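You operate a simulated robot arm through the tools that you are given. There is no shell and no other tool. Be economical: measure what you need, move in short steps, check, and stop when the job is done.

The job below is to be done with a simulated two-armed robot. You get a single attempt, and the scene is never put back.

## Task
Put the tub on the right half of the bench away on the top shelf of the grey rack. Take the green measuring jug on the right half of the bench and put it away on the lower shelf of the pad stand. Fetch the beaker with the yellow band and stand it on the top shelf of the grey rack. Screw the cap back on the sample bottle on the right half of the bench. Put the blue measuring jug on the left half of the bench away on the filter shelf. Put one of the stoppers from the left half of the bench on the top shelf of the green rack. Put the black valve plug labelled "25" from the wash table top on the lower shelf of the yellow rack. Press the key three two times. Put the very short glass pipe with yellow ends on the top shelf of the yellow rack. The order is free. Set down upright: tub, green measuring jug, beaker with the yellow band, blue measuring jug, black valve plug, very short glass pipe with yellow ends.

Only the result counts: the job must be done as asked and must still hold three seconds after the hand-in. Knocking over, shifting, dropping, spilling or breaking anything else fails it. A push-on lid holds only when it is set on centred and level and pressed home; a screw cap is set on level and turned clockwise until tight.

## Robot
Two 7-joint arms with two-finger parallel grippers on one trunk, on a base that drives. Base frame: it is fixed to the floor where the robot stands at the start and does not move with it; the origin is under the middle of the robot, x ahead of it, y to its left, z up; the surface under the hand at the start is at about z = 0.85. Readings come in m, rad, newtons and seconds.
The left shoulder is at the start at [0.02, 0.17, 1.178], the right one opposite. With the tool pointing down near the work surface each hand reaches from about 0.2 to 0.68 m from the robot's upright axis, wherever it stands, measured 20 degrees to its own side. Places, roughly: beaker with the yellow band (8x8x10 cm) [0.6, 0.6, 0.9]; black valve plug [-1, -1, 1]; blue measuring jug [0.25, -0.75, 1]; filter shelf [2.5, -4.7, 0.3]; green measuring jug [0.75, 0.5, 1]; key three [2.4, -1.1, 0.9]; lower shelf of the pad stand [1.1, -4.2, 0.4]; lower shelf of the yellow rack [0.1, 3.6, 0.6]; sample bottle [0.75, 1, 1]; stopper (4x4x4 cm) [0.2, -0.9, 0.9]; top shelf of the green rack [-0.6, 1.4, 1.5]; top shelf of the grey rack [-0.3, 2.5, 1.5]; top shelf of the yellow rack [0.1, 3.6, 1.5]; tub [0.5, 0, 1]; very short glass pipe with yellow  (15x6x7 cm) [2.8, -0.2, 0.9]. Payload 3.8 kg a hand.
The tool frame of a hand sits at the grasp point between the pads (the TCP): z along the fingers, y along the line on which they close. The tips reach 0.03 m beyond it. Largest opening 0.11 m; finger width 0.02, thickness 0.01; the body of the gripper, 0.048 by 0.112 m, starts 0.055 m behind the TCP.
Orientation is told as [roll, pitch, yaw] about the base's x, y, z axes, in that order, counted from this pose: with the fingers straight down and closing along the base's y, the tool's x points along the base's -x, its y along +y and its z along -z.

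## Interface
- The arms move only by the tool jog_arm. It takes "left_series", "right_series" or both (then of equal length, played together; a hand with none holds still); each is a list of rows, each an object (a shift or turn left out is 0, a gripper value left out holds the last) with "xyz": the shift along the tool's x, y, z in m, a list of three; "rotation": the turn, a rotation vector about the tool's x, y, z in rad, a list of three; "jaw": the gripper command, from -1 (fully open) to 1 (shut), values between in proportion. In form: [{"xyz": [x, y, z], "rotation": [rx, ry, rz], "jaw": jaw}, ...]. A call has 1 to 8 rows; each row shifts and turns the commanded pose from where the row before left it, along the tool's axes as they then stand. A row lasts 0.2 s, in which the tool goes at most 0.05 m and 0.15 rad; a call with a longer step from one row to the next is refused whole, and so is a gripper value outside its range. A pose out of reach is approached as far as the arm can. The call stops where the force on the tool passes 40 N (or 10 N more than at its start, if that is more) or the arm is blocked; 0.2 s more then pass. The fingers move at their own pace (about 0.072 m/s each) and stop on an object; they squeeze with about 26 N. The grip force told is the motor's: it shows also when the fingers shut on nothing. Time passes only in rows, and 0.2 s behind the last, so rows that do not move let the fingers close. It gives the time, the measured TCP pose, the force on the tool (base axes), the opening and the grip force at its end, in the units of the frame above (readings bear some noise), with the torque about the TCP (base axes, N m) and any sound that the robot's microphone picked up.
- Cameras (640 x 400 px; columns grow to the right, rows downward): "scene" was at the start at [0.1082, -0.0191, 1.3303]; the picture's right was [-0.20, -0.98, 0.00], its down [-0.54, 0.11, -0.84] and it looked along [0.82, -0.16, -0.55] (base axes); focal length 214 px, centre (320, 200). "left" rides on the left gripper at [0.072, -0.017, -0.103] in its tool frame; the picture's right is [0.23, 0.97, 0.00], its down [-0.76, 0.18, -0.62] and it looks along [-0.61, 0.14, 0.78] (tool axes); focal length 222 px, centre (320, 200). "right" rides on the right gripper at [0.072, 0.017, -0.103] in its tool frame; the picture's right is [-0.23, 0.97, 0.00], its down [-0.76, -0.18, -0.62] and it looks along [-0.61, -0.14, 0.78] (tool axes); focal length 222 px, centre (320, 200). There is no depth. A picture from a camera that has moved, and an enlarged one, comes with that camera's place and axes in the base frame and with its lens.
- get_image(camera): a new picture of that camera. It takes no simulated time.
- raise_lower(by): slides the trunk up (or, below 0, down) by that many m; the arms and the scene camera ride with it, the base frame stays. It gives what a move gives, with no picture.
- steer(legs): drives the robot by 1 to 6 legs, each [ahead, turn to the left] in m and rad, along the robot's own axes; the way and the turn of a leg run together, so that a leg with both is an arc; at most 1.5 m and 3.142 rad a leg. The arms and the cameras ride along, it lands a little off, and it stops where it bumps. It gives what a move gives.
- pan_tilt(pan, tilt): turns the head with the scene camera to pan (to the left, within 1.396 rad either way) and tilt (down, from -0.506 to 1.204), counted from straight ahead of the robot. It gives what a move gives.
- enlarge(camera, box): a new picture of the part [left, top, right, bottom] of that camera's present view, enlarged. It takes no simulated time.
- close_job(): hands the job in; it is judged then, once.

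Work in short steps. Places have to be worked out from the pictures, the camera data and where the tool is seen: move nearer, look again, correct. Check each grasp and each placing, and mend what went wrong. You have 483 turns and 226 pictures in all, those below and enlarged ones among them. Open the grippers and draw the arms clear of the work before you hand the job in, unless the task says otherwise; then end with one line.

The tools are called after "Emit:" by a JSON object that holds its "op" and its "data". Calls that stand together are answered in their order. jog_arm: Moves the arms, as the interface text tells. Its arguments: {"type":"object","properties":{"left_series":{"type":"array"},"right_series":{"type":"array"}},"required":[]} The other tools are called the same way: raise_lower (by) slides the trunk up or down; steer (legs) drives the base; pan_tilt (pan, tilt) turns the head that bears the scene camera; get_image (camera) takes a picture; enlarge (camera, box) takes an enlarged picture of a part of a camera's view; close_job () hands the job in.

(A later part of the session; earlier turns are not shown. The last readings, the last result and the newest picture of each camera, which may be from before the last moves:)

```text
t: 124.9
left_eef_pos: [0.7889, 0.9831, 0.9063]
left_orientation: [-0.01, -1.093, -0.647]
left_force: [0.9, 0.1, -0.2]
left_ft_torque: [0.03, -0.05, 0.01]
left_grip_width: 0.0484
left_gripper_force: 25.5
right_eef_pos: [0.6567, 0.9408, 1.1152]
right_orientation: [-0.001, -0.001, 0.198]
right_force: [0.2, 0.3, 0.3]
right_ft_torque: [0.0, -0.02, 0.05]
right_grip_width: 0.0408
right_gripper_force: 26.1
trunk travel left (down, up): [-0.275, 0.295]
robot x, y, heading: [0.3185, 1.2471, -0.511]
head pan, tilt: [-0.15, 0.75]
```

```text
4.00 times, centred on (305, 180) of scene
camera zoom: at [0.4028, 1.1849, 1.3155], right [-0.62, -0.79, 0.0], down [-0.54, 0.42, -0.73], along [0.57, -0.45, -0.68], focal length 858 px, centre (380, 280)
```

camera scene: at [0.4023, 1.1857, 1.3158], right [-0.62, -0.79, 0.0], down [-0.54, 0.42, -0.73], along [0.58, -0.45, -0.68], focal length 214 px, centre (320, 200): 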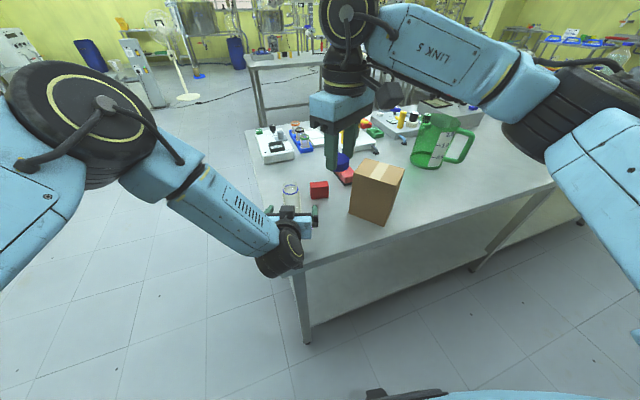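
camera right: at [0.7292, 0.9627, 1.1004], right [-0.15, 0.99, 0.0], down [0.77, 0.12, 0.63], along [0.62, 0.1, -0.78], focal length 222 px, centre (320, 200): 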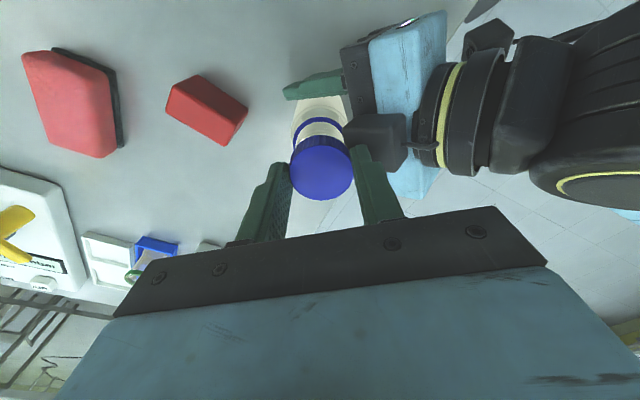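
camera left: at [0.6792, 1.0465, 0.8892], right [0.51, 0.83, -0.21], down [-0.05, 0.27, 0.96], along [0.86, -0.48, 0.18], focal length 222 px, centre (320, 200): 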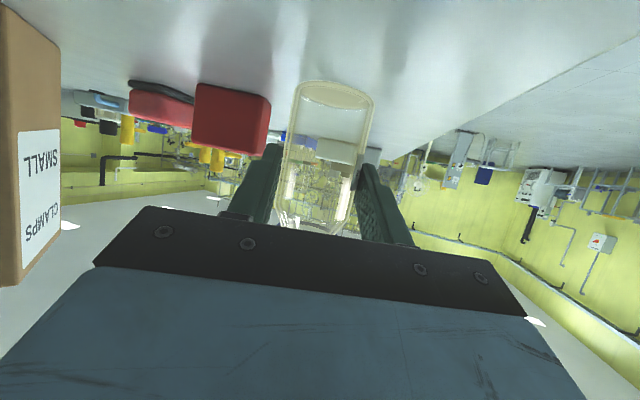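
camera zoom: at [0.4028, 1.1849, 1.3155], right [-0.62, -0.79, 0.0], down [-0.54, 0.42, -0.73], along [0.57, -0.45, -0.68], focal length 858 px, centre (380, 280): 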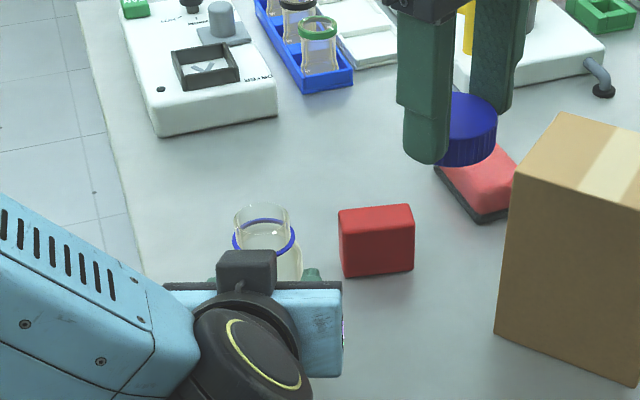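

The bottle is firmly held and the block is now well on the robot side. I'll bring the cap above the bottle axis, staying high.

Emit:
{"op": "jog_arm", "data": {"right_series": [{"xyz": [-0.0373, 0.0007, 0]}, {"xyz": [-0.0373, 0.0007, 0]}, {"xyz": [-0.0373, 0.0007, 0]}, {"xyz": [-0.0373, 0.0007, 0]}, {}]}}

Emit:
{"op": "jog_arm", "data": {"right_series": [{"xyz": [0, 0, 0.04]}, {"xyz": [0, 0, 0.03]}, {}]}}

Emit:
{"op": "get_image", "data": {"camera": "right"}}

Emit:
{"op": "enlarge", "data": {"camera": "scene", "box": [240, 130, 370, 230]}}

```text
t: 126.1
left_eef_pos: [0.7879, 0.9833, 0.9073]
left_orientation: [-0.012, -1.096, -0.648]
left_force: [-0.2, -1.1, 0.3]
left_ft_torque: [-0.04, -0.04, -0.04]
left_grip_width: 0.0484
left_gripper_force: 26.1
right_eef_pos: [0.7913, 0.9709, 1.116]
right_orientation: [-0.003, 0.0, 0.202]
right_force: [0.1, 0.4, -0.6]
right_ft_torque: [0.0, 0.03, 0.0]
right_grip_width: 0.0409
right_gripper_force: 26.0
right hand out of reach, approached as far as the arm can: row 4
trunk travel left (down, up): [-0.275, 0.295]
robot x, y, heading: [0.3194, 1.2521, -0.51]
head pan, tilt: [-0.15, 0.75]
```

```text
t: 126.9
left_eef_pos: [0.7892, 0.9833, 0.9063]
left_orientation: [-0.009, -1.095, -0.648]
left_force: [0.4, -0.8, -0.4]
left_ft_torque: [0.02, -0.03, 0.0]
left_grip_width: 0.0483
left_gripper_force: 26.2
right_eef_pos: [0.7909, 0.9707, 1.0451]
right_orientation: [-0.002, 0.001, 0.197]
right_force: [-0.4, -0.4, 0.4]
right_ft_torque: [0.0, 0.02, -0.01]
right_grip_width: 0.0406
right_gripper_force: 26.3
trunk travel left (down, up): [-0.275, 0.295]
robot x, y, heading: [0.3201, 1.2498, -0.524]
head pan, tilt: [-0.15, 0.75]
```

```text
174 pictures are left
camera right: at [0.7171, 0.9721, 1.1491], right [0.03, 1.0, 0.0], down [0.78, -0.02, 0.62], along [0.62, -0.02, -0.78], focal length 222 px, centre (320, 200)
```

right: 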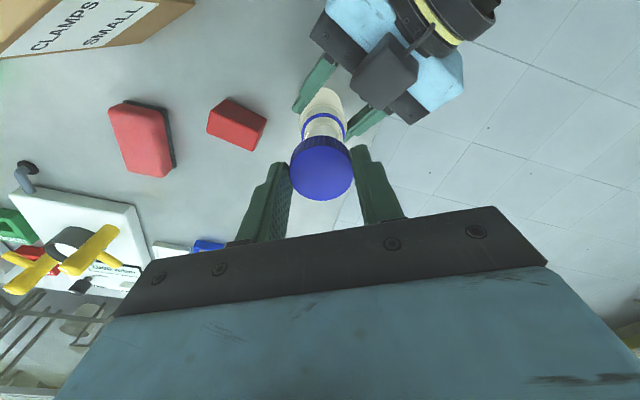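

```text
4.00 times, centred on (305, 180) of scene
camera zoom: at [0.4028, 1.1849, 1.3155], right [-0.62, -0.79, 0.0], down [-0.54, 0.42, -0.73], along [0.57, -0.45, -0.68], focal length 858 px, centre (380, 280)
```

zoom: 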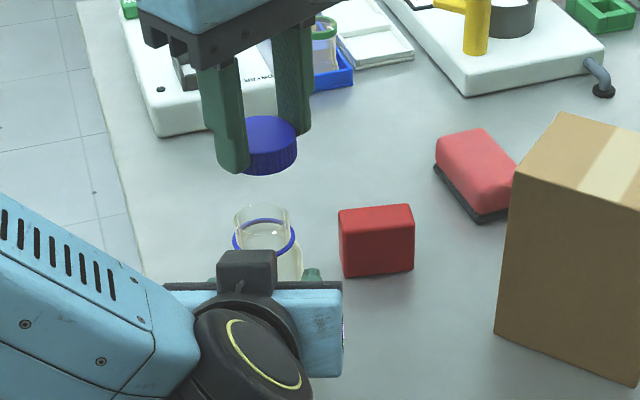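

The bottle axis now measures about [0.800, 0.973]. I'll correct 9 mm and lower toward the rim.

Emit:
{"op": "jog_arm", "data": {"right_series": [{"xyz": [-0.0093, 0.0005, 0.01]}, {"xyz": [0, 0, 0.015]}, {"xyz": [0, 0, 0.01]}, {}]}}

Emit:
{"op": "enlarge", "data": {"camera": "scene", "box": [260, 150, 325, 200]}}

Emit:
{"op": "get_image", "data": {"camera": "right"}}

```text
t: 127.9
left_eef_pos: [0.7881, 0.984, 0.9065]
left_orientation: [-0.011, -1.094, -0.648]
left_force: [0.2, 0.0, 0.4]
left_ft_torque: [0.01, -0.01, 0.0]
left_grip_width: 0.0482
left_gripper_force: 25.8
right_eef_pos: [0.7999, 0.9739, 1.012]
right_orientation: [-0.002, -0.001, 0.199]
right_force: [-0.8, -0.8, 0.0]
right_ft_torque: [-0.01, 0.04, 0.02]
right_grip_width: 0.0408
right_gripper_force: 26.2
trunk travel left (down, up): [-0.275, 0.295]
robot x, y, heading: [0.3177, 1.2451, -0.518]
head pan, tilt: [-0.15, 0.75]
```

```text
8.00 times, centred on (292, 175) of scene
camera zoom: at [0.4027, 1.1849, 1.3155], right [-0.62, -0.79, 0.0], down [-0.54, 0.42, -0.73], along [0.57, -0.45, -0.68], focal length 1716 px, centre (540, 400)
```

zoom: 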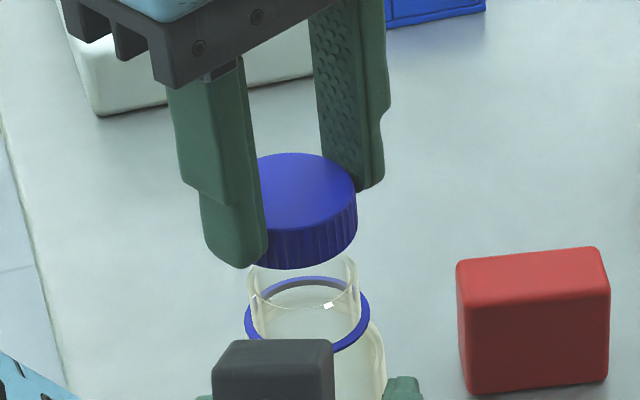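

```text
171 pictures are left
camera right: at [0.727, 0.9747, 1.1141], right [0.03, 1.0, 0.0], down [0.78, -0.02, 0.62], along [0.62, -0.02, -0.78], focal length 222 px, centre (320, 200)
```

right: 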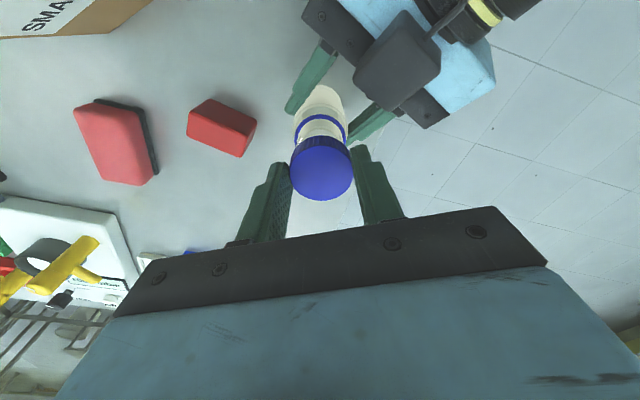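

Nearly coaxial, with an error of about 1.5 mm. I'll correct that and lower to contact gently.

Emit:
{"op": "jog_arm", "data": {"right_series": [{"xyz": [0.0012, -0.0008, 0.008]}, {"xyz": [0, 0, 0.004]}, {"xyz": [0, 0, 0.003]}, {}]}}

Emit:
{"op": "jog_arm", "data": {"right_series": [{"xyz": [0, 0, 0.003]}, {}]}}

Emit:
{"op": "enlarge", "data": {"camera": "scene", "box": [260, 150, 325, 200]}}

```text
t: 128.9
left_eef_pos: [0.7884, 0.9826, 0.9063]
left_orientation: [-0.01, -1.096, -0.65]
left_force: [0.6, 0.7, 1.0]
left_ft_torque: [0.08, 0.0, -0.02]
left_grip_width: 0.0483
left_gripper_force: 26.3
right_eef_pos: [0.8006, 0.971, 0.9956]
right_orientation: [-0.001, -0.001, 0.199]
right_force: [-0.5, 0.1, -0.1]
right_ft_torque: [0.01, -0.01, 0.0]
right_grip_width: 0.0409
right_gripper_force: 25.8
trunk travel left (down, up): [-0.275, 0.295]
robot x, y, heading: [0.3203, 1.2443, -0.513]
head pan, tilt: [-0.15, 0.75]
```

```text
t: 129.5
left_eef_pos: [0.7898, 0.9833, 0.9061]
left_orientation: [-0.01, -1.094, -0.648]
left_force: [1.0, 0.0, -0.3]
left_ft_torque: [0.03, 0.0, 0.03]
left_grip_width: 0.048
left_gripper_force: 26.3
right_eef_pos: [0.8005, 0.9713, 0.9927]
right_orientation: [-0.001, -0.001, 0.196]
right_force: [0.8, 0.0, 0.5]
right_ft_torque: [0.03, -0.02, 0.01]
right_grip_width: 0.0406
right_gripper_force: 26.0
trunk travel left (down, up): [-0.275, 0.295]
robot x, y, heading: [0.3201, 1.2486, -0.512]
head pan, tilt: [-0.15, 0.75]
```

```text
8.00 times, centred on (292, 175) of scene
camera zoom: at [0.4027, 1.1849, 1.3155], right [-0.62, -0.79, 0.0], down [-0.54, 0.42, -0.73], along [0.57, -0.45, -0.68], focal length 1716 px, centre (540, 400)
```

zoom: 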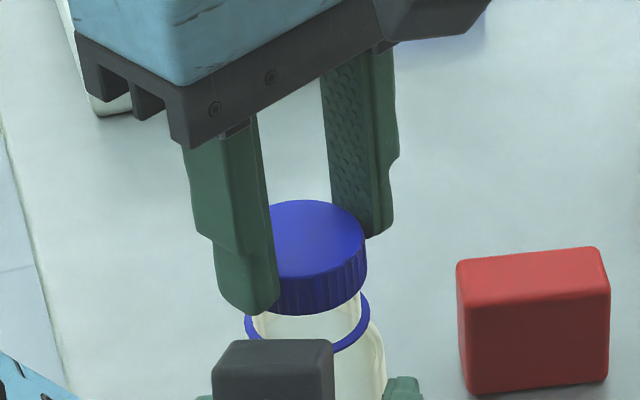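

The cap is centred over the neck. Continuing down in small steps until contact.

Emit:
{"op": "jog_arm", "data": {"right_series": [{"xyz": [0, 0, 0.003]}, {"xyz": [0, 0, 0.002]}, {}]}}

Emit:
{"op": "jog_arm", "data": {"right_series": [{"xyz": [0, 0, 0.003]}, {}]}}

```text
t: 130.3
left_eef_pos: [0.7881, 0.9821, 0.9068]
left_orientation: [-0.011, -1.094, -0.645]
left_force: [-0.1, 0.6, 0.6]
left_ft_torque: [0.06, 0.04, 0.0]
left_grip_width: 0.0482
left_gripper_force: 26.3
right_eef_pos: [0.7999, 0.9711, 0.9872]
right_orientation: [-0.002, 0.0, 0.199]
right_force: [-0.7, 0.3, -1.3]
right_ft_torque: [0.01, 0.0, 0.01]
right_grip_width: 0.0406
right_gripper_force: 26.6
trunk travel left (down, up): [-0.275, 0.295]
robot x, y, heading: [0.3184, 1.2487, -0.517]
head pan, tilt: [-0.15, 0.75]
```

```text
t: 130.9
left_eef_pos: [0.7885, 0.9828, 0.9073]
left_orientation: [-0.01, -1.094, -0.649]
left_force: [0.3, 0.6, 0.0]
left_ft_torque: [0.05, 0.02, -0.04]
left_grip_width: 0.0481
left_gripper_force: 26.5
right_eef_pos: [0.7987, 0.9711, 0.9845]
right_orientation: [-0.002, 0.0, 0.199]
right_force: [-0.9, -0.6, 0.3]
right_ft_torque: [0.0, 0.02, -0.01]
right_grip_width: 0.0408
right_gripper_force: 26.3
trunk travel left (down, up): [-0.275, 0.295]
robot x, y, heading: [0.3219, 1.2485, -0.518]
head pan, tilt: [-0.15, 0.75]
```

Emit:
{"op": "jog_arm", "data": {"right_series": [{"xyz": [0, 0, 0.002]}, {"xyz": [0, 0, 0.002]}, {"xyz": [0, 0, 0.002]}, {}]}}

Emit:
{"op": "enlarge", "data": {"camera": "scene", "box": [260, 150, 325, 200]}}

```text
t: 131.9
left_eef_pos: [0.7888, 0.984, 0.9076]
left_orientation: [-0.011, -1.094, -0.648]
left_force: [4.3, -5.7, -4.9]
left_ft_torque: [0.26, 0.11, -0.01]
left_grip_width: 0.0477
left_gripper_force: 25.6
right_eef_pos: [0.7988, 0.9725, 0.9812]
right_orientation: [-0.002, -0.001, 0.201]
right_force: [-5.9, 3.7, 11.3]
right_ft_torque: [0.09, 0.34, 0.03]
right_grip_width: 0.0409
right_gripper_force: 26.4
trunk travel left (down, up): [-0.275, 0.295]
robot x, y, heading: [0.3185, 1.25, -0.518]
head pan, tilt: [-0.15, 0.75]
```

```text
8.00 times, centred on (292, 175) of scene
camera zoom: at [0.4023, 1.1849, 1.3156], right [-0.62, -0.79, 0.0], down [-0.54, 0.42, -0.73], along [0.57, -0.45, -0.68], focal length 1716 px, centre (540, 400)
```

zoom: 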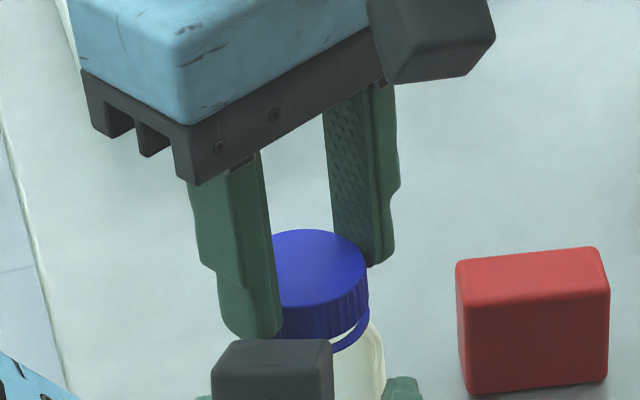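

The cap is seated on the threads with a light 11 N. I'll turn clockwise while following down slightly.

Emit:
{"op": "jog_arm", "data": {"right_series": [{"rotation": [0, 0, 0.15], "xyz": [0, 0, 0.0004]}, {"rotation": [0, 0, 0.15], "xyz": [0, 0, 0.0004]}, {"rotation": [0, 0, 0.15], "xyz": [0, 0, 0.0004]}, {"rotation": [0, 0, 0.15], "xyz": [0, 0, 0.0004]}, {"rotation": [0, 0, 0.15], "xyz": [0, 0, 0.0004]}]}}

```text
t: 133.1
left_eef_pos: [0.7876, 0.9857, 0.9069]
left_orientation: [-0.013, -1.094, -0.647]
left_force: [4.9, -8.7, -10.1]
left_ft_torque: [0.67, -0.12, 0.01]
left_grip_width: 0.0479
left_gripper_force: 26.1
right_eef_pos: [0.8006, 0.9734, 0.9789]
right_orientation: [0.002, -0.004, -0.551]
right_force: [-3.3, 13.2, 25.0]
right_ft_torque: [0.42, -0.05, 0.04]
right_grip_width: 0.0409
right_gripper_force: 25.5
trunk travel left (down, up): [-0.275, 0.295]
robot x, y, heading: [0.3207, 1.246, -0.52]
head pan, tilt: [-0.15, 0.75]
```

Turning freely, with torque near zero. I'll relieve the small lateral force and keep turning.

Emit:
{"op": "jog_arm", "data": {"right_series": [{"rotation": [0, 0, 0.15], "xyz": [0.0008, 0.0013, -0.0004]}, {"rotation": [0, 0, 0.15]}, {"rotation": [0, 0, 0.15], "xyz": [0, 0, 0.0002]}, {"rotation": [0, 0, 0.15], "xyz": [0, 0, 0.0002]}, {"rotation": [0, 0, 0.15], "xyz": [0, 0, 0.0002]}, {"rotation": [0, 0, 0.15], "xyz": [0, 0, 0.0002]}]}}

```text
t: 134.5
left_eef_pos: [0.7871, 0.9832, 0.9072]
left_orientation: [-0.014, -1.095, -0.649]
left_force: [-13.2, -11.0, -5.1]
left_ft_torque: [0.41, -0.78, -0.29]
left_grip_width: 0.0481
left_gripper_force: 25.8
right_eef_pos: [0.8005, 0.9735, 0.9794]
right_orientation: [0.009, -0.001, -1.452]
right_force: [17.6, 13.2, 22.0]
right_ft_torque: [0.35, -0.59, 0.07]
right_grip_width: 0.0409
right_gripper_force: 25.9
trunk travel left (down, up): [-0.275, 0.295]
robot x, y, heading: [0.3156, 1.2466, -0.521]
head pan, tilt: [-0.15, 0.75]
```

Lateral force is growing, so I'll shift about 2.5 mm to relieve it while turning further.

Emit:
{"op": "jog_arm", "data": {"right_series": [{"rotation": [0, 0, 0.0], "xyz": [0.0013, 0.0022, 0]}, {"rotation": [0, 0, 0.15]}, {"rotation": [0, 0, 0.15]}, {"rotation": [0, 0, 0.15]}, {"rotation": [0, 0, 0.15]}]}}

Emit:
{"op": "enlarge", "data": {"camera": "scene", "box": [260, 150, 325, 200]}}

```text
t: 135.7
left_eef_pos: [0.7862, 0.9832, 0.9072]
left_orientation: [-0.012, -1.095, -0.649]
left_force: [-22.8, -5.9, 0.2]
left_ft_torque: [0.05, -0.71, -0.36]
left_grip_width: 0.048
left_gripper_force: 25.7
right_eef_pos: [0.8017, 0.9739, 0.9787]
right_orientation: [0.008, -0.001, -2.055]
right_force: [20.7, 4.8, 18.5]
right_ft_torque: [-0.1, -0.49, 0.06]
right_grip_width: 0.0408
right_gripper_force: 25.7
trunk travel left (down, up): [-0.275, 0.295]
robot x, y, heading: [0.3157, 1.2469, -0.512]
head pan, tilt: [-0.15, 0.75]
```

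```text
8.00 times, centred on (292, 175) of scene
camera zoom: at [0.4014, 1.1854, 1.3157], right [-0.62, -0.79, 0.0], down [-0.54, 0.42, -0.73], along [0.58, -0.45, -0.68], focal length 1716 px, centre (540, 400)
```

zoom: 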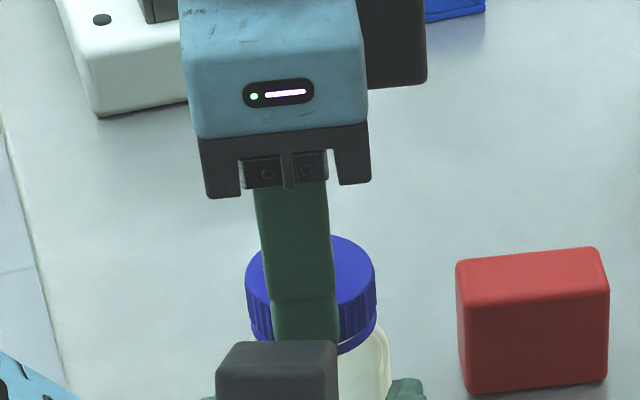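

Turned 2.25 rad so far and the cap has descended about 2 mm. The lateral force stays fixed in the tool frame, so the cap sits off-centre in the grip. I'll release, rise, rewind and regrip.

Emit:
{"op": "jog_arm", "data": {"right_series": [{"jaw": -0.5}, {}, {}, {"xyz": [0, 0, -0.035]}, {"xyz": [0, 0, -0.035]}, {}]}}

Emit:
{"op": "enlarge", "data": {"camera": "scene", "box": [260, 150, 325, 200]}}

Emit:
{"op": "get_image", "data": {"camera": "right"}}

```text
t: 137.1
left_eef_pos: [0.7898, 0.9843, 0.9065]
left_orientation: [-0.009, -1.094, -0.647]
left_force: [1.0, 0.8, 2.8]
left_ft_torque: [0.03, -0.07, -0.01]
left_grip_width: 0.0478
left_gripper_force: 26.1
right_eef_pos: [0.8018, 0.9768, 1.0482]
right_orientation: [-0.002, -0.001, -2.049]
right_force: [-0.2, -0.4, 0.7]
right_ft_torque: [0.01, 0.02, -0.02]
right_grip_width: 0.0825
right_gripper_force: 0.1
trunk travel left (down, up): [-0.275, 0.295]
robot x, y, heading: [0.3202, 1.2471, -0.514]
head pan, tilt: [-0.15, 0.75]
```

```text
8.00 times, centred on (292, 175) of scene
camera zoom: at [0.4026, 1.1852, 1.3156], right [-0.62, -0.79, 0.0], down [-0.54, 0.42, -0.73], along [0.57, -0.45, -0.68], focal length 1716 px, centre (540, 400)
```

zoom: 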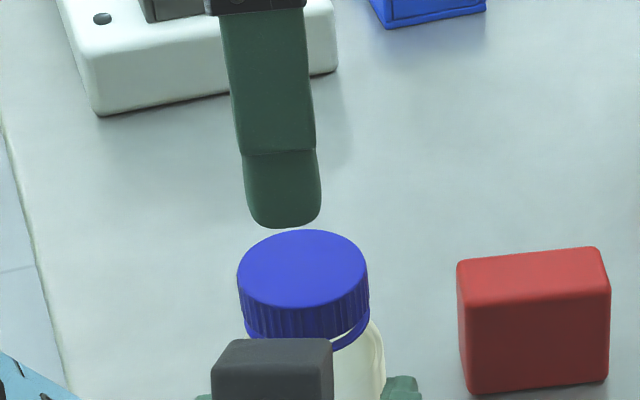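

```text
166 pictures are left
camera right: at [0.8504, 1.0334, 1.1503], right [0.76, -0.65, 0.0], down [-0.51, -0.59, 0.62], along [-0.4, -0.48, -0.78], focal length 222 px, centre (320, 200)
```

right: 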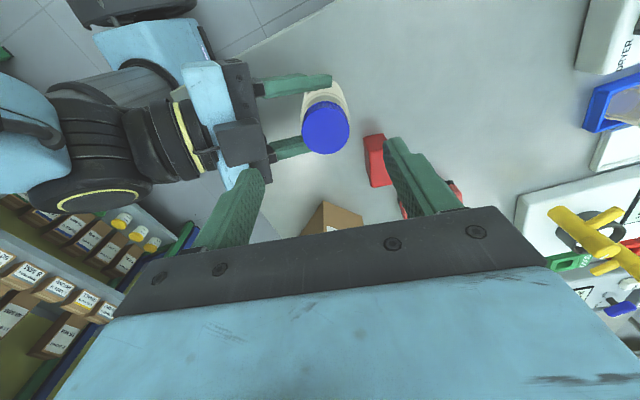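

The cap sits level on the bottle. Rewinding the wrist by 2.25 rad at height.

Emit:
{"op": "jog_arm", "data": {"right_series": [{"rotation": [0, 0, -0.15]}, {"rotation": [0, 0, -0.15]}, {"rotation": [0, 0, -0.15]}, {"rotation": [0, 0, -0.15]}, {"rotation": [0, 0, -0.15]}, {"rotation": [0, 0, -0.15]}, {"rotation": [0, 0, -0.15]}, {"rotation": [0, 0, -0.15]}]}}

Emit:
{"op": "jog_arm", "data": {"right_series": [{"rotation": [0, 0, -0.15]}, {"rotation": [0, 0, -0.15]}, {"rotation": [0, 0, -0.15]}, {"rotation": [0, 0, -0.15]}, {"rotation": [0, 0, -0.15]}, {"rotation": [0, 0, -0.15]}, {"rotation": [0, 0, -0.15]}, {}]}}

```text
t: 138.9
left_eef_pos: [0.7887, 0.984, 0.9059]
left_orientation: [-0.012, -1.095, -0.649]
left_force: [0.9, 1.6, 2.6]
left_ft_torque: [0.05, -0.21, 0.04]
left_grip_width: 0.0479
left_gripper_force: 25.7
right_eef_pos: [0.802, 0.9728, 1.046]
right_orientation: [-0.002, 0.0, -0.849]
right_force: [-0.4, -0.2, 0.4]
right_ft_torque: [-0.02, -0.01, -0.02]
right_grip_width: 0.0825
right_gripper_force: 0.0
trunk travel left (down, up): [-0.275, 0.295]
robot x, y, heading: [0.3207, 1.2503, -0.516]
head pan, tilt: [-0.15, 0.75]
```

```text
t: 140.7
left_eef_pos: [0.7893, 0.9831, 0.9062]
left_orientation: [-0.011, -1.094, -0.647]
left_force: [1.1, 1.1, 4.6]
left_ft_torque: [0.05, -0.22, 0.02]
left_grip_width: 0.0475
left_gripper_force: 26.4
right_eef_pos: [0.8029, 0.9758, 1.0458]
right_orientation: [-0.002, 0.0, 0.201]
right_force: [-0.9, -0.3, 0.6]
right_ft_torque: [-0.01, -0.04, 0.01]
right_grip_width: 0.0827
right_gripper_force: 0.1
trunk travel left (down, up): [-0.275, 0.295]
robot x, y, heading: [0.3172, 1.2477, -0.517]
head pan, tilt: [-0.15, 0.75]
```

Lowering over the cap again and closing.

Emit:
{"op": "jog_arm", "data": {"right_series": [{"xyz": [0, 0, 0.034]}, {"xyz": [0, 0, 0.033]}, {}, {"jaw": 1}, {}, {}, {}]}}

```text
t: 142.3
left_eef_pos: [0.7881, 0.9838, 0.9064]
left_orientation: [-0.01, -1.094, -0.646]
left_force: [-6.6, 16.2, 9.4]
left_ft_torque: [-0.65, -0.11, 0.21]
left_grip_width: 0.0479
left_gripper_force: 25.8
right_eef_pos: [0.8006, 0.9743, 0.9799]
right_orientation: [-0.007, -0.002, 0.196]
right_force: [6.2, -18.7, 0.0]
right_ft_torque: [-0.74, -0.44, -0.07]
right_grip_width: 0.0407
right_gripper_force: 26.6
trunk travel left (down, up): [-0.275, 0.295]
robot x, y, heading: [0.3161, 1.2464, -0.516]
head pan, tilt: [-0.15, 0.75]
```

The grip pushed sideways about 19 N, so I'll shift 1.5 mm to relieve it and read again.

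Emit:
{"op": "jog_arm", "data": {"right_series": [{"xyz": [-0.0003, -0.0015, 0]}, {}]}}

```text
t: 142.9
left_eef_pos: [0.789, 0.9844, 0.9061]
left_orientation: [-0.009, -1.094, -0.647]
left_force: [0.6, 13.2, 4.3]
left_ft_torque: [-0.42, 0.45, 0.25]
left_grip_width: 0.0481
left_gripper_force: 26.3
right_eef_pos: [0.8015, 0.9736, 0.9793]
right_orientation: [-0.002, 0.003, 0.2]
right_force: [-3.4, -13.4, 2.6]
right_ft_torque: [-0.57, -0.05, -0.02]
right_grip_width: 0.0406
right_gripper_force: 26.1
trunk travel left (down, up): [-0.275, 0.295]
robot x, y, heading: [0.3203, 1.2474, -0.519]
head pan, tilt: [-0.15, 0.75]
```

Force dropped to 13 N. I'll shift a bit more and turn clockwise.

Emit:
{"op": "jog_arm", "data": {"right_series": [{"xyz": [0.0005, -0.003, 0.0005]}, {"rotation": [0, 0, 0.15]}, {"rotation": [0, 0, 0.15]}, {"rotation": [0, 0, 0.15]}, {"rotation": [0, 0, 0.15]}]}}

Emit:
{"op": "jog_arm", "data": {"right_series": [{"rotation": [0, 0, 0.15]}, {"rotation": [0, 0, 0.15]}, {"rotation": [0, 0, 0.15]}, {"rotation": [0, 0, 0.15]}]}}

```text
t: 144.1
left_eef_pos: [0.7881, 0.9828, 0.9079]
left_orientation: [-0.013, -1.097, -0.646]
left_force: [14.0, -11.5, -6.1]
left_ft_torque: [0.25, 0.28, 0.01]
left_grip_width: 0.0477
left_gripper_force: 26.3
right_eef_pos: [0.8016, 0.9717, 0.9785]
right_orientation: [0.0, 0.002, -0.401]
right_force: [-13.3, 11.0, 4.1]
right_ft_torque: [0.56, 0.78, 0.0]
right_grip_width: 0.0407
right_gripper_force: 25.5
trunk travel left (down, up): [-0.275, 0.295]
robot x, y, heading: [0.3193, 1.2481, -0.517]
head pan, tilt: [-0.15, 0.75]
```

```text
t: 145.1
left_eef_pos: [0.7883, 0.9832, 0.907]
left_orientation: [-0.014, -1.093, -0.65]
left_force: [3.4, -17.6, 0.2]
left_ft_torque: [0.59, -0.08, -0.3]
left_grip_width: 0.0477
left_gripper_force: 26.5
right_eef_pos: [0.8028, 0.9703, 0.9787]
right_orientation: [0.002, -0.001, -1.003]
right_force: [-4.5, 17.9, 0.3]
right_ft_torque: [0.67, 0.3, 0.01]
right_grip_width: 0.0404
right_gripper_force: 25.8
trunk travel left (down, up): [-0.275, 0.295]
robot x, y, heading: [0.3204, 1.25, -0.516]
head pan, tilt: [-0.15, 0.75]
```

Still free turning with about zero torque. I'll relieve the y force and continue.

Emit:
{"op": "jog_arm", "data": {"right_series": [{"rotation": [0, 0, 0.15], "xyz": [0.0012, 0.0009, 0]}, {"rotation": [0, 0, 0.15], "xyz": [0.0005, 0, 0]}, {"rotation": [0, 0, 0.15]}, {"rotation": [0, 0, 0.15]}, {"rotation": [0, 0, 0.15]}, {"rotation": [0, 0, 0.15]}, {"rotation": [0, 0, 0.15]}]}}

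```text
t: 146.7
left_eef_pos: [0.7874, 0.9837, 0.9064]
left_orientation: [-0.01, -1.093, -0.649]
left_force: [-17.1, -0.9, 6.1]
left_ft_torque: [-0.24, -0.55, -0.75]
left_grip_width: 0.0487
left_gripper_force: 26.0
right_eef_pos: [0.802, 0.9694, 0.9787]
right_orientation: [0.004, -0.003, -2.053]
right_force: [15.0, -0.1, -0.3]
right_ft_torque: [-0.07, -0.43, 0.48]
right_grip_width: 0.041
right_gripper_force: 25.8
trunk travel left (down, up): [-0.275, 0.295]
robot x, y, heading: [0.3199, 1.2488, -0.515]
head pan, tilt: [-0.15, 0.75]
```

Torque has risen to 0.48 N·m, so it's tightening. A bit further.

Emit:
{"op": "jog_arm", "data": {"right_series": [{"rotation": [0, 0, 0.15]}, {"rotation": [0, 0, 0.15]}, {}]}}

Emit:
{"op": "enlarge", "data": {"camera": "scene", "box": [260, 150, 325, 200]}}

```text
t: 147.5
left_eef_pos: [0.7896, 0.9847, 0.9052]
left_orientation: [-0.008, -1.093, -0.646]
left_force: [-2.5, -1.0, -3.4]
left_ft_torque: [0.35, -0.18, -0.56]
left_grip_width: 0.0487
left_gripper_force: 25.9
right_eef_pos: [0.8011, 0.9726, 0.9788]
right_orientation: [0.001, -0.002, -2.351]
right_force: [1.5, 1.2, 2.4]
right_ft_torque: [-0.2, 0.09, 0.49]
right_grip_width: 0.0407
right_gripper_force: 26.1
trunk travel left (down, up): [-0.275, 0.295]
robot x, y, heading: [0.3174, 1.2464, -0.515]
head pan, tilt: [-0.15, 0.75]
```

```text
8.00 times, centred on (292, 175) of scene
camera zoom: at [0.4029, 1.1848, 1.3155], right [-0.62, -0.79, 0.0], down [-0.54, 0.42, -0.73], along [0.57, -0.45, -0.68], focal length 1716 px, centre (540, 400)
```

zoom: 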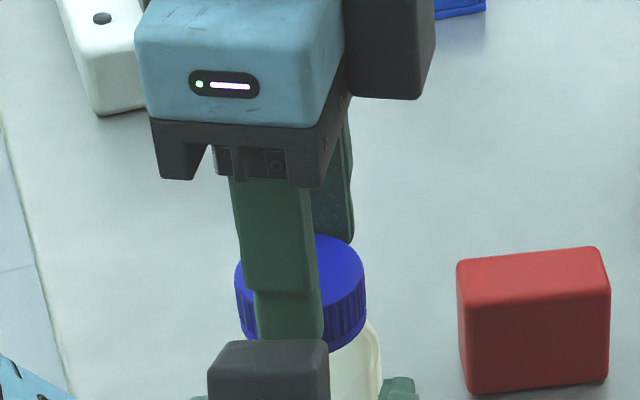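

Torque saturates at 0.49 with slipping, so the cap is tight. I'll release the right hand, lift it, then release and withdraw the left.

Emit:
{"op": "jog_arm", "data": {"right_series": [{"jaw": -0.5}, {}, {}, {"xyz": [0, 0, -0.035]}, {"xyz": [0, 0, -0.045]}, {"xyz": [0, 0, -0.045]}, {"xyz": [0, 0, -0.045]}]}}

Emit:
{"op": "jog_arm", "data": {"left_series": [{"jaw": -0.7}, {}, {"xyz": [0.0, 0, -0.02]}, {"xyz": [0.0, 0, -0.04]}, {"xyz": [0, 0, -0.045]}, {"xyz": [-0.02, 0, -0.035]}, {"xyz": [-0.02, 0, -0.035]}]}}

Emit:
{"op": "get_image", "data": {"camera": "scene"}}

```text
t: 149.1
left_eef_pos: [0.7886, 0.9843, 0.9061]
left_orientation: [-0.011, -1.095, -0.646]
left_force: [-1.4, 2.3, 4.6]
left_ft_torque: [0.16, 0.07, 0.0]
left_grip_width: 0.0486
left_gripper_force: 26.0
right_eef_pos: [0.8032, 0.9735, 1.1509]
right_orientation: [0.002, -0.001, -2.348]
right_force: [0.9, 0.4, 0.3]
right_ft_torque: [-0.02, -0.02, -0.02]
right_grip_width: 0.0827
right_gripper_force: 0.2
trunk travel left (down, up): [-0.275, 0.295]
robot x, y, heading: [0.3211, 1.2469, -0.512]
head pan, tilt: [-0.15, 0.75]
```

```text
t: 150.7
left_eef_pos: [0.6816, 1.0642, 1.0221]
left_orientation: [-0.01, -1.094, -0.649]
left_force: [-0.6, -0.2, -0.4]
left_ft_torque: [-0.01, 0.02, 0.02]
left_grip_width: 0.0936
left_gripper_force: 0.1
right_eef_pos: [0.802, 0.9728, 1.1505]
right_orientation: [0.001, -0.002, -2.348]
right_force: [-0.1, 0.6, 0.1]
right_ft_torque: [0.0, -0.04, 0.0]
right_grip_width: 0.0824
right_gripper_force: 0.0
trunk travel left (down, up): [-0.275, 0.295]
robot x, y, heading: [0.3224, 1.2514, -0.517]
head pan, tilt: [-0.15, 0.75]
```

```text
164 pictures are left
camera scene: at [0.4023, 1.1852, 1.3156], right [-0.62, -0.79, 0.0], down [-0.54, 0.42, -0.73], along [0.58, -0.45, -0.68], focal length 214 px, centre (320, 200)
```

scene: 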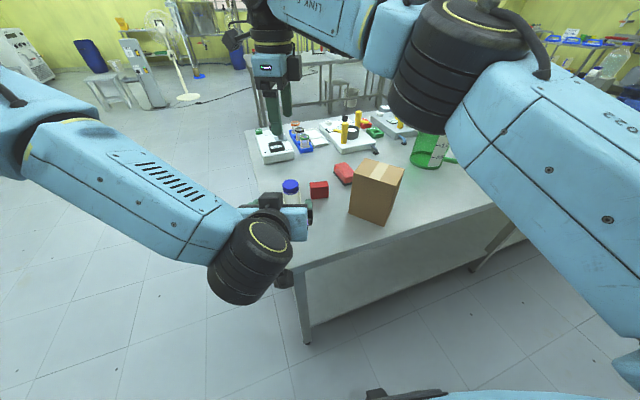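

The capped bottle stands alone, so that part is done. Next is the green jug. I'll unwind the right wrist first.

Emit:
{"op": "jog_arm", "data": {"right_series": [{"rotation": [0, 0, -0.15], "jaw": -1}, {"rotation": [0, 0, -0.15]}, {"rotation": [0, 0, -0.15]}, {"rotation": [0, 0, -0.15]}, {"rotation": [0, 0, -0.15]}, {"rotation": [0, 0, -0.15]}, {"rotation": [0, 0, -0.15]}, {"rotation": [0, 0, -0.15]}]}}

Emit:
{"op": "jog_arm", "data": {"right_series": [{"rotation": [0, 0, -0.15], "xyz": [0.02, -0.02, -0.02]}, {"rotation": [0, 0, -0.15], "xyz": [0.02, -0.02, -0.02]}, {"rotation": [0, 0, -0.15], "xyz": [0.02, -0.03, -0.02]}, {"rotation": [0, 0, -0.15], "xyz": [0.02, -0.03, -0.02]}, {"xyz": [0.02, -0.03, 0]}, {"xyz": [0.02, -0.03, 0]}], "left_series": [{"xyz": [-0.03, 0, 0]}, {"xyz": [-0.03, 0, 0]}, {"xyz": [-0.03, 0, 0]}, {"xyz": [-0.03, 0, 0]}, {}, {}]}}

Emit:
{"op": "pan_tilt", "data": {"pan": -0.4, "tilt": 0.6}}

Emit:
{"op": "get_image", "data": {"camera": "scene"}}

```text
t: 152.5
left_eef_pos: [0.6832, 1.0627, 1.0215]
left_orientation: [-0.011, -1.094, -0.648]
left_force: [-0.4, 0.6, 0.9]
left_ft_torque: [-0.01, 0.01, 0.02]
left_grip_width: 0.0934
left_gripper_force: 0.0
right_eef_pos: [0.8018, 0.9717, 1.1491]
right_orientation: [-0.001, -0.002, -1.148]
right_force: [0.8, -0.3, 0.7]
right_ft_torque: [0.0, 0.01, -0.02]
right_grip_width: 0.11
right_gripper_force: 0.1
trunk travel left (down, up): [-0.275, 0.295]
robot x, y, heading: [0.3193, 1.247, -0.518]
head pan, tilt: [-0.15, 0.75]
```

```text
t: 153.9
left_eef_pos: [0.7293, 1.0334, 1.1266]
left_orientation: [-0.012, -1.094, -0.647]
left_force: [0.6, 0.2, 0.0]
left_ft_torque: [-0.02, -0.01, -0.02]
left_grip_width: 0.0937
left_gripper_force: 0.2
right_eef_pos: [0.6104, 0.9451, 1.2296]
right_orientation: [-0.001, -0.002, -0.55]
right_force: [0.0, -0.2, 0.4]
right_ft_torque: [0.0, -0.07, -0.01]
right_grip_width: 0.1099
right_gripper_force: 0.0
trunk travel left (down, up): [-0.275, 0.295]
robot x, y, heading: [0.3182, 1.2491, -0.513]
head pan, tilt: [-0.15, 0.75]
```

```text
t: 154.7
left_eef_pos: [0.7294, 1.0327, 1.1271]
left_orientation: [-0.01, -1.093, -0.647]
left_force: [0.1, 0.7, 1.1]
left_ft_torque: [-0.03, 0.0, -0.01]
left_grip_width: 0.0938
left_gripper_force: 0.0
right_eef_pos: [0.6124, 0.9456, 1.2291]
right_orientation: [-0.002, -0.002, -0.55]
right_force: [0.9, 0.2, -0.7]
right_ft_torque: [0.0, 0.03, -0.02]
right_grip_width: 0.1101
right_gripper_force: 0.0
trunk travel left (down, up): [-0.275, 0.295]
robot x, y, heading: [0.3199, 1.248, -0.52]
head pan, tilt: [-0.4, 0.6]
```

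```text
163 pictures are left
camera scene: at [0.3914, 1.166, 1.3284], right [-0.79, -0.61, 0.0], down [-0.34, 0.45, -0.82], along [0.5, -0.65, -0.57], focal length 214 px, centre (320, 200)
```

scene: 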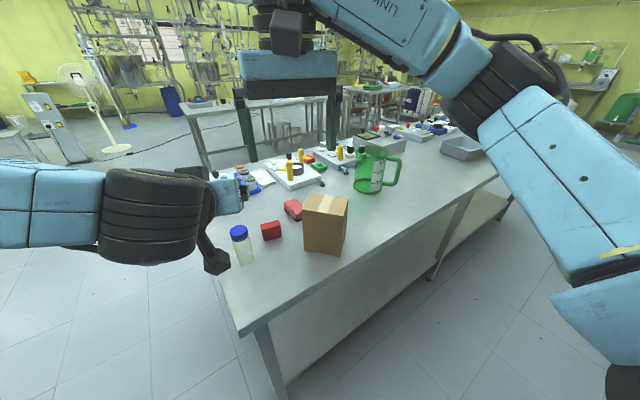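

I'll drive so the green jug's handle faces me, standing at about (0.03, 0.156) heading 0.36. The handle should point toward (-0.75, -0.6).

Emit:
{"op": "steer", "data": {"legs": [[0, -1.313], [1.13, 0], [0, 2.19]]}}

Emit:
{"op": "pan_tilt", "data": {"pan": 0, "tilt": 0.5}}

Emit:
{"op": "get_image", "data": {"camera": "scene"}}

```text
t: 168.9
left_eef_pos: [0.4431, 0.3278, 1.1262]
left_orientation: [-0.01, -1.094, 0.191]
left_force: [-0.9, 0.3, -0.8]
left_ft_torque: [-0.01, -0.01, 0.02]
left_grip_width: 0.0936
left_gripper_force: 0.0
right_eef_pos: [0.4304, 0.1811, 1.2302]
right_orientation: [-0.002, 0.0, 0.288]
right_force: [0.0, 0.4, -0.1]
right_ft_torque: [0.0, -0.01, 0.0]
right_grip_width: 0.11
right_gripper_force: 0.0
trunk travel left (down, up): [-0.275, 0.295]
robot x, y, heading: [0.0116, 0.1628, 0.327]
head pan, tilt: [-0.4, 0.6]
```

```text
t: 169.8
left_eef_pos: [0.4427, 0.3268, 1.1268]
left_orientation: [-0.012, -1.094, 0.19]
left_force: [0.1, 0.1, 0.0]
left_ft_torque: [-0.02, -0.01, 0.0]
left_grip_width: 0.0937
left_gripper_force: 0.0
right_eef_pos: [0.4299, 0.1806, 1.2309]
right_orientation: [-0.001, -0.004, 0.288]
right_force: [1.2, -0.1, 0.0]
right_ft_torque: [0.0, 0.0, 0.0]
right_grip_width: 0.1098
right_gripper_force: 0.2
trunk travel left (down, up): [-0.275, 0.295]
robot x, y, heading: [0.0071, 0.1651, 0.319]
head pan, tilt: [0.0, 0.499]
```

```text
162 pictures are left
camera scene: at [0.1153, 0.1996, 1.3375], right [0.32, -0.95, 0.0], down [-0.45, -0.15, -0.88], along [0.83, 0.28, -0.48], focal length 214 px, centre (320, 200)
```

scene: 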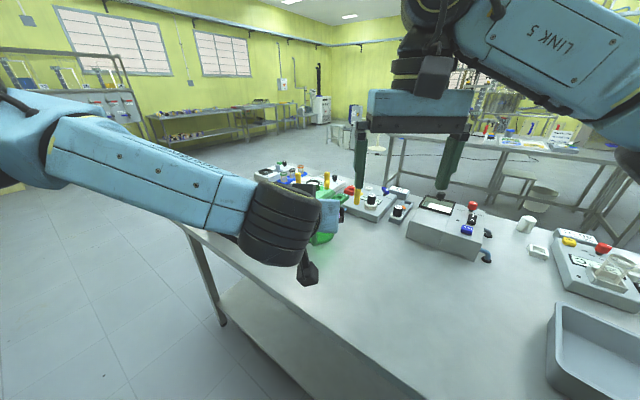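

The left arm blocks the view of the jug, so I'll use its own camera.

Emit:
{"op": "get_image", "data": {"camera": "left"}}

Emit:
{"op": "get_image", "data": {"camera": "right"}}

```text
161 pictures are left
camera left: at [0.3223, 0.2879, 1.1095], right [-0.28, 0.94, -0.21], down [-0.23, 0.14, 0.96], along [0.93, 0.32, 0.18], focal length 222 px, centre (320, 200)
```

left: 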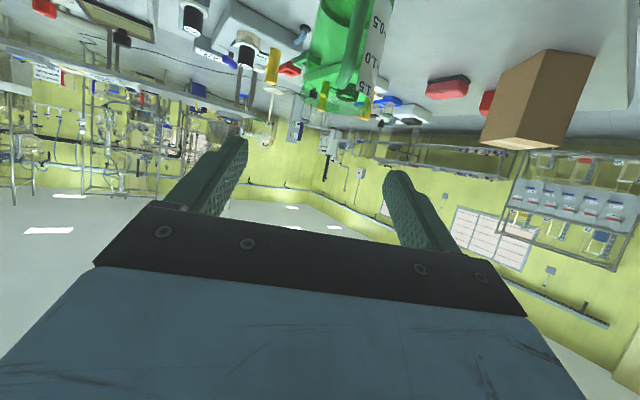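

```text
160 pictures are left
camera right: at [0.356, 0.1758, 1.3319], right [-0.06, 1.0, 0.0], down [0.78, 0.05, 0.62], along [0.62, 0.04, -0.78], focal length 222 px, centre (320, 200)
```

right: 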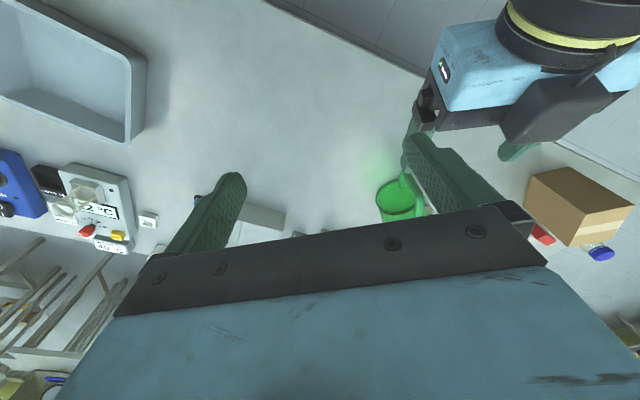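

The handle faces me. I'll lower the left hand to jug mid-height for a better look.

Emit:
{"op": "jog_arm", "data": {"left_series": [{"xyz": [0.033, 0, 0.017], "jaw": -1}, {"xyz": [0.033, 0, 0.017]}, {"xyz": [0.033, 0, 0.017]}, {"xyz": [0.033, 0, 0.017]}, {}]}}

Emit:
{"op": "get_image", "data": {"camera": "left"}}

Emit:
{"op": "get_image", "data": {"camera": "scene"}}

```text
t: 171.0
left_eef_pos: [0.4425, 0.3268, 0.9811]
left_orientation: [-0.011, -1.097, 0.19]
left_force: [0.0, 0.0, -0.4]
left_ft_torque: [-0.03, 0.01, -0.01]
left_grip_width: 0.1101
left_gripper_force: 0.0
right_eef_pos: [0.4302, 0.1793, 1.2297]
right_orientation: [-0.003, 0.0, 0.289]
right_force: [0.1, -0.3, -0.4]
right_ft_torque: [0.01, 0.02, 0.0]
right_grip_width: 0.11
right_gripper_force: 0.1
trunk travel left (down, up): [-0.275, 0.295]
robot x, y, heading: [0.0061, 0.1669, 0.322]
head pan, tilt: [0.0, 0.499]
```

```text
159 pictures are left
camera left: at [0.3227, 0.2863, 0.9641], right [-0.28, 0.94, -0.21], down [-0.23, 0.14, 0.96], along [0.93, 0.32, 0.18], focal length 222 px, centre (320, 200)
```

left: 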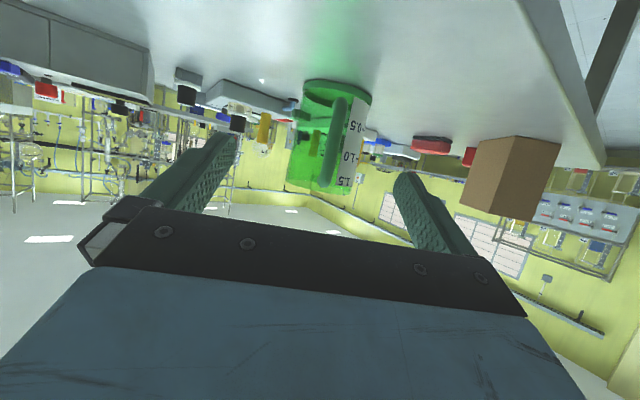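

```text
158 pictures are left
camera scene: at [0.1151, 0.1996, 1.3375], right [0.32, -0.95, 0.0], down [-0.45, -0.15, -0.88], along [0.83, 0.28, -0.48], focal length 214 px, centre (320, 200)
```

scene: 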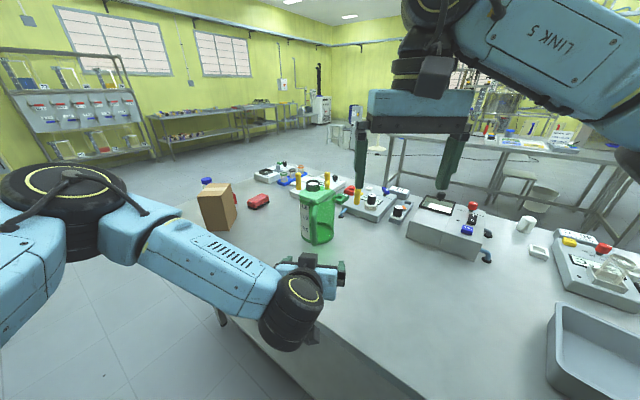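

Emit:
{"op": "enlarge", "data": {"camera": "scene", "box": [280, 160, 360, 260]}}

Emit:
{"op": "enlarge", "data": {"camera": "left", "box": [270, 60, 400, 210]}}

```text
4.00 times, centred on (320, 210) of scene
camera zoom: at [0.1151, 0.1996, 1.3375], right [0.32, -0.95, 0.0], down [-0.45, -0.15, -0.88], along [0.83, 0.28, -0.48], focal length 858 px, centre (320, 160)
```

zoom: 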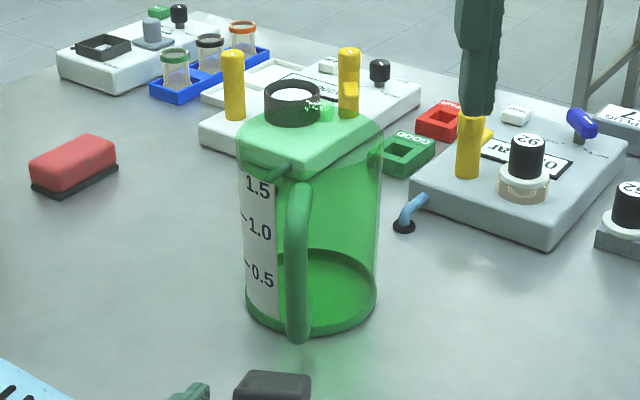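

```text
2.67 times, centred on (335, 135) of left
camera zoom: at [0.3227, 0.2863, 0.9641], right [-0.28, 0.94, -0.21], down [-0.23, 0.14, 0.96], along [0.93, 0.32, 0.18], focal length 592 px, centre (280, 373)
```

zoom: 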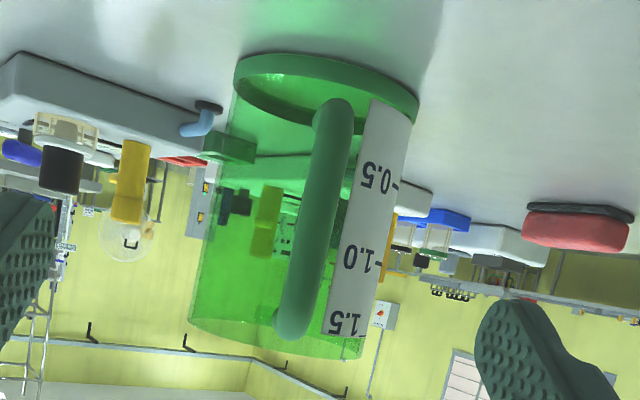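

The jug axis is at about [0.722, 0.414], diameter 0.122, with its handle bar at about [0.62, 0.392] spanning z 0.88–0.99 and facing me. I'll align the left hand with the bar and come closer.

Emit:
{"op": "jog_arm", "data": {"left_series": [{"xyz": [-0.0046, 0.0101, 0.0351]}, {"xyz": [-0.0046, 0.0101, 0.0351]}, {"xyz": [-0.0046, 0.0101, 0.0351]}, {}]}}

Emit:
{"op": "get_image", "data": {"camera": "left"}}

```text
t: 172.0
left_eef_pos: [0.5338, 0.3753, 0.9417]
left_orientation: [-0.012, -1.097, 0.19]
left_force: [0.9, 1.3, -0.4]
left_ft_torque: [-0.03, 0.0, -0.01]
left_grip_width: 0.1099
left_gripper_force: 0.1
right_eef_pos: [0.4299, 0.1797, 1.229]
right_orientation: [-0.002, -0.002, 0.288]
right_force: [-0.5, 0.2, 0.5]
right_ft_torque: [0.0, 0.01, -0.04]
right_grip_width: 0.11
right_gripper_force: 0.0
trunk travel left (down, up): [-0.275, 0.295]
robot x, y, heading: [0.0106, 0.1665, 0.321]
head pan, tilt: [0.0, 0.499]
```

```text
155 pictures are left
camera left: at [0.414, 0.3364, 0.9244], right [-0.28, 0.94, -0.21], down [-0.23, 0.14, 0.96], along [0.93, 0.31, 0.18], focal length 222 px, centre (320, 200)
```

left: 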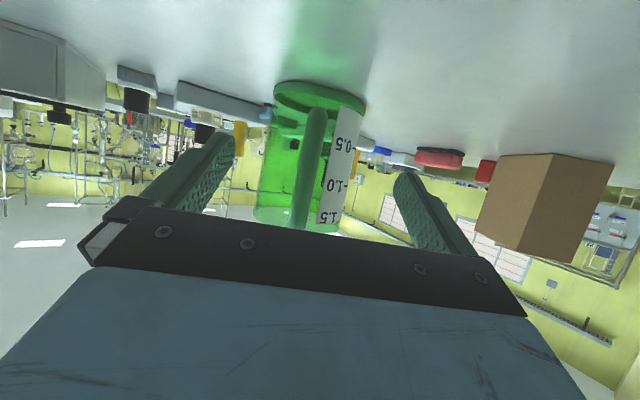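

The bar is about 8 cm ahead and 5 mm right. I'll advance and close on it.

Emit:
{"op": "jog_arm", "data": {"left_series": [{"xyz": [-0.0127, -0.0018, 0.0246]}, {"xyz": [-0.0127, -0.0018, 0.0246]}, {"xyz": [-0.0127, -0.0018, 0.0246]}, {}]}}

Emit:
{"op": "get_image", "data": {"camera": "left"}}

```text
t: 173.0
left_eef_pos: [0.6166, 0.3833, 0.9427]
left_orientation: [-0.012, -1.094, 0.191]
left_force: [-0.6, 0.1, 0.4]
left_ft_torque: [0.01, 0.01, 0.01]
left_grip_width: 0.1102
left_gripper_force: 0.0
right_eef_pos: [0.4299, 0.1806, 1.2298]
right_orientation: [-0.002, -0.001, 0.289]
right_force: [-0.1, -0.1, 1.0]
right_ft_torque: [-0.02, 0.01, -0.01]
right_grip_width: 0.1103
right_gripper_force: 0.0
trunk travel left (down, up): [-0.275, 0.295]
robot x, y, heading: [0.003, 0.163, 0.322]
head pan, tilt: [0.0, 0.499]
```

```text
154 pictures are left
camera left: at [0.4975, 0.3446, 0.9258], right [-0.28, 0.94, -0.21], down [-0.23, 0.14, 0.96], along [0.93, 0.31, 0.18], focal length 222 px, centre (320, 200)
```

left: 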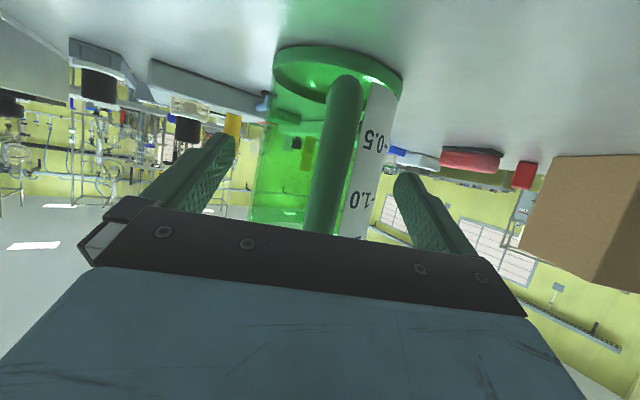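

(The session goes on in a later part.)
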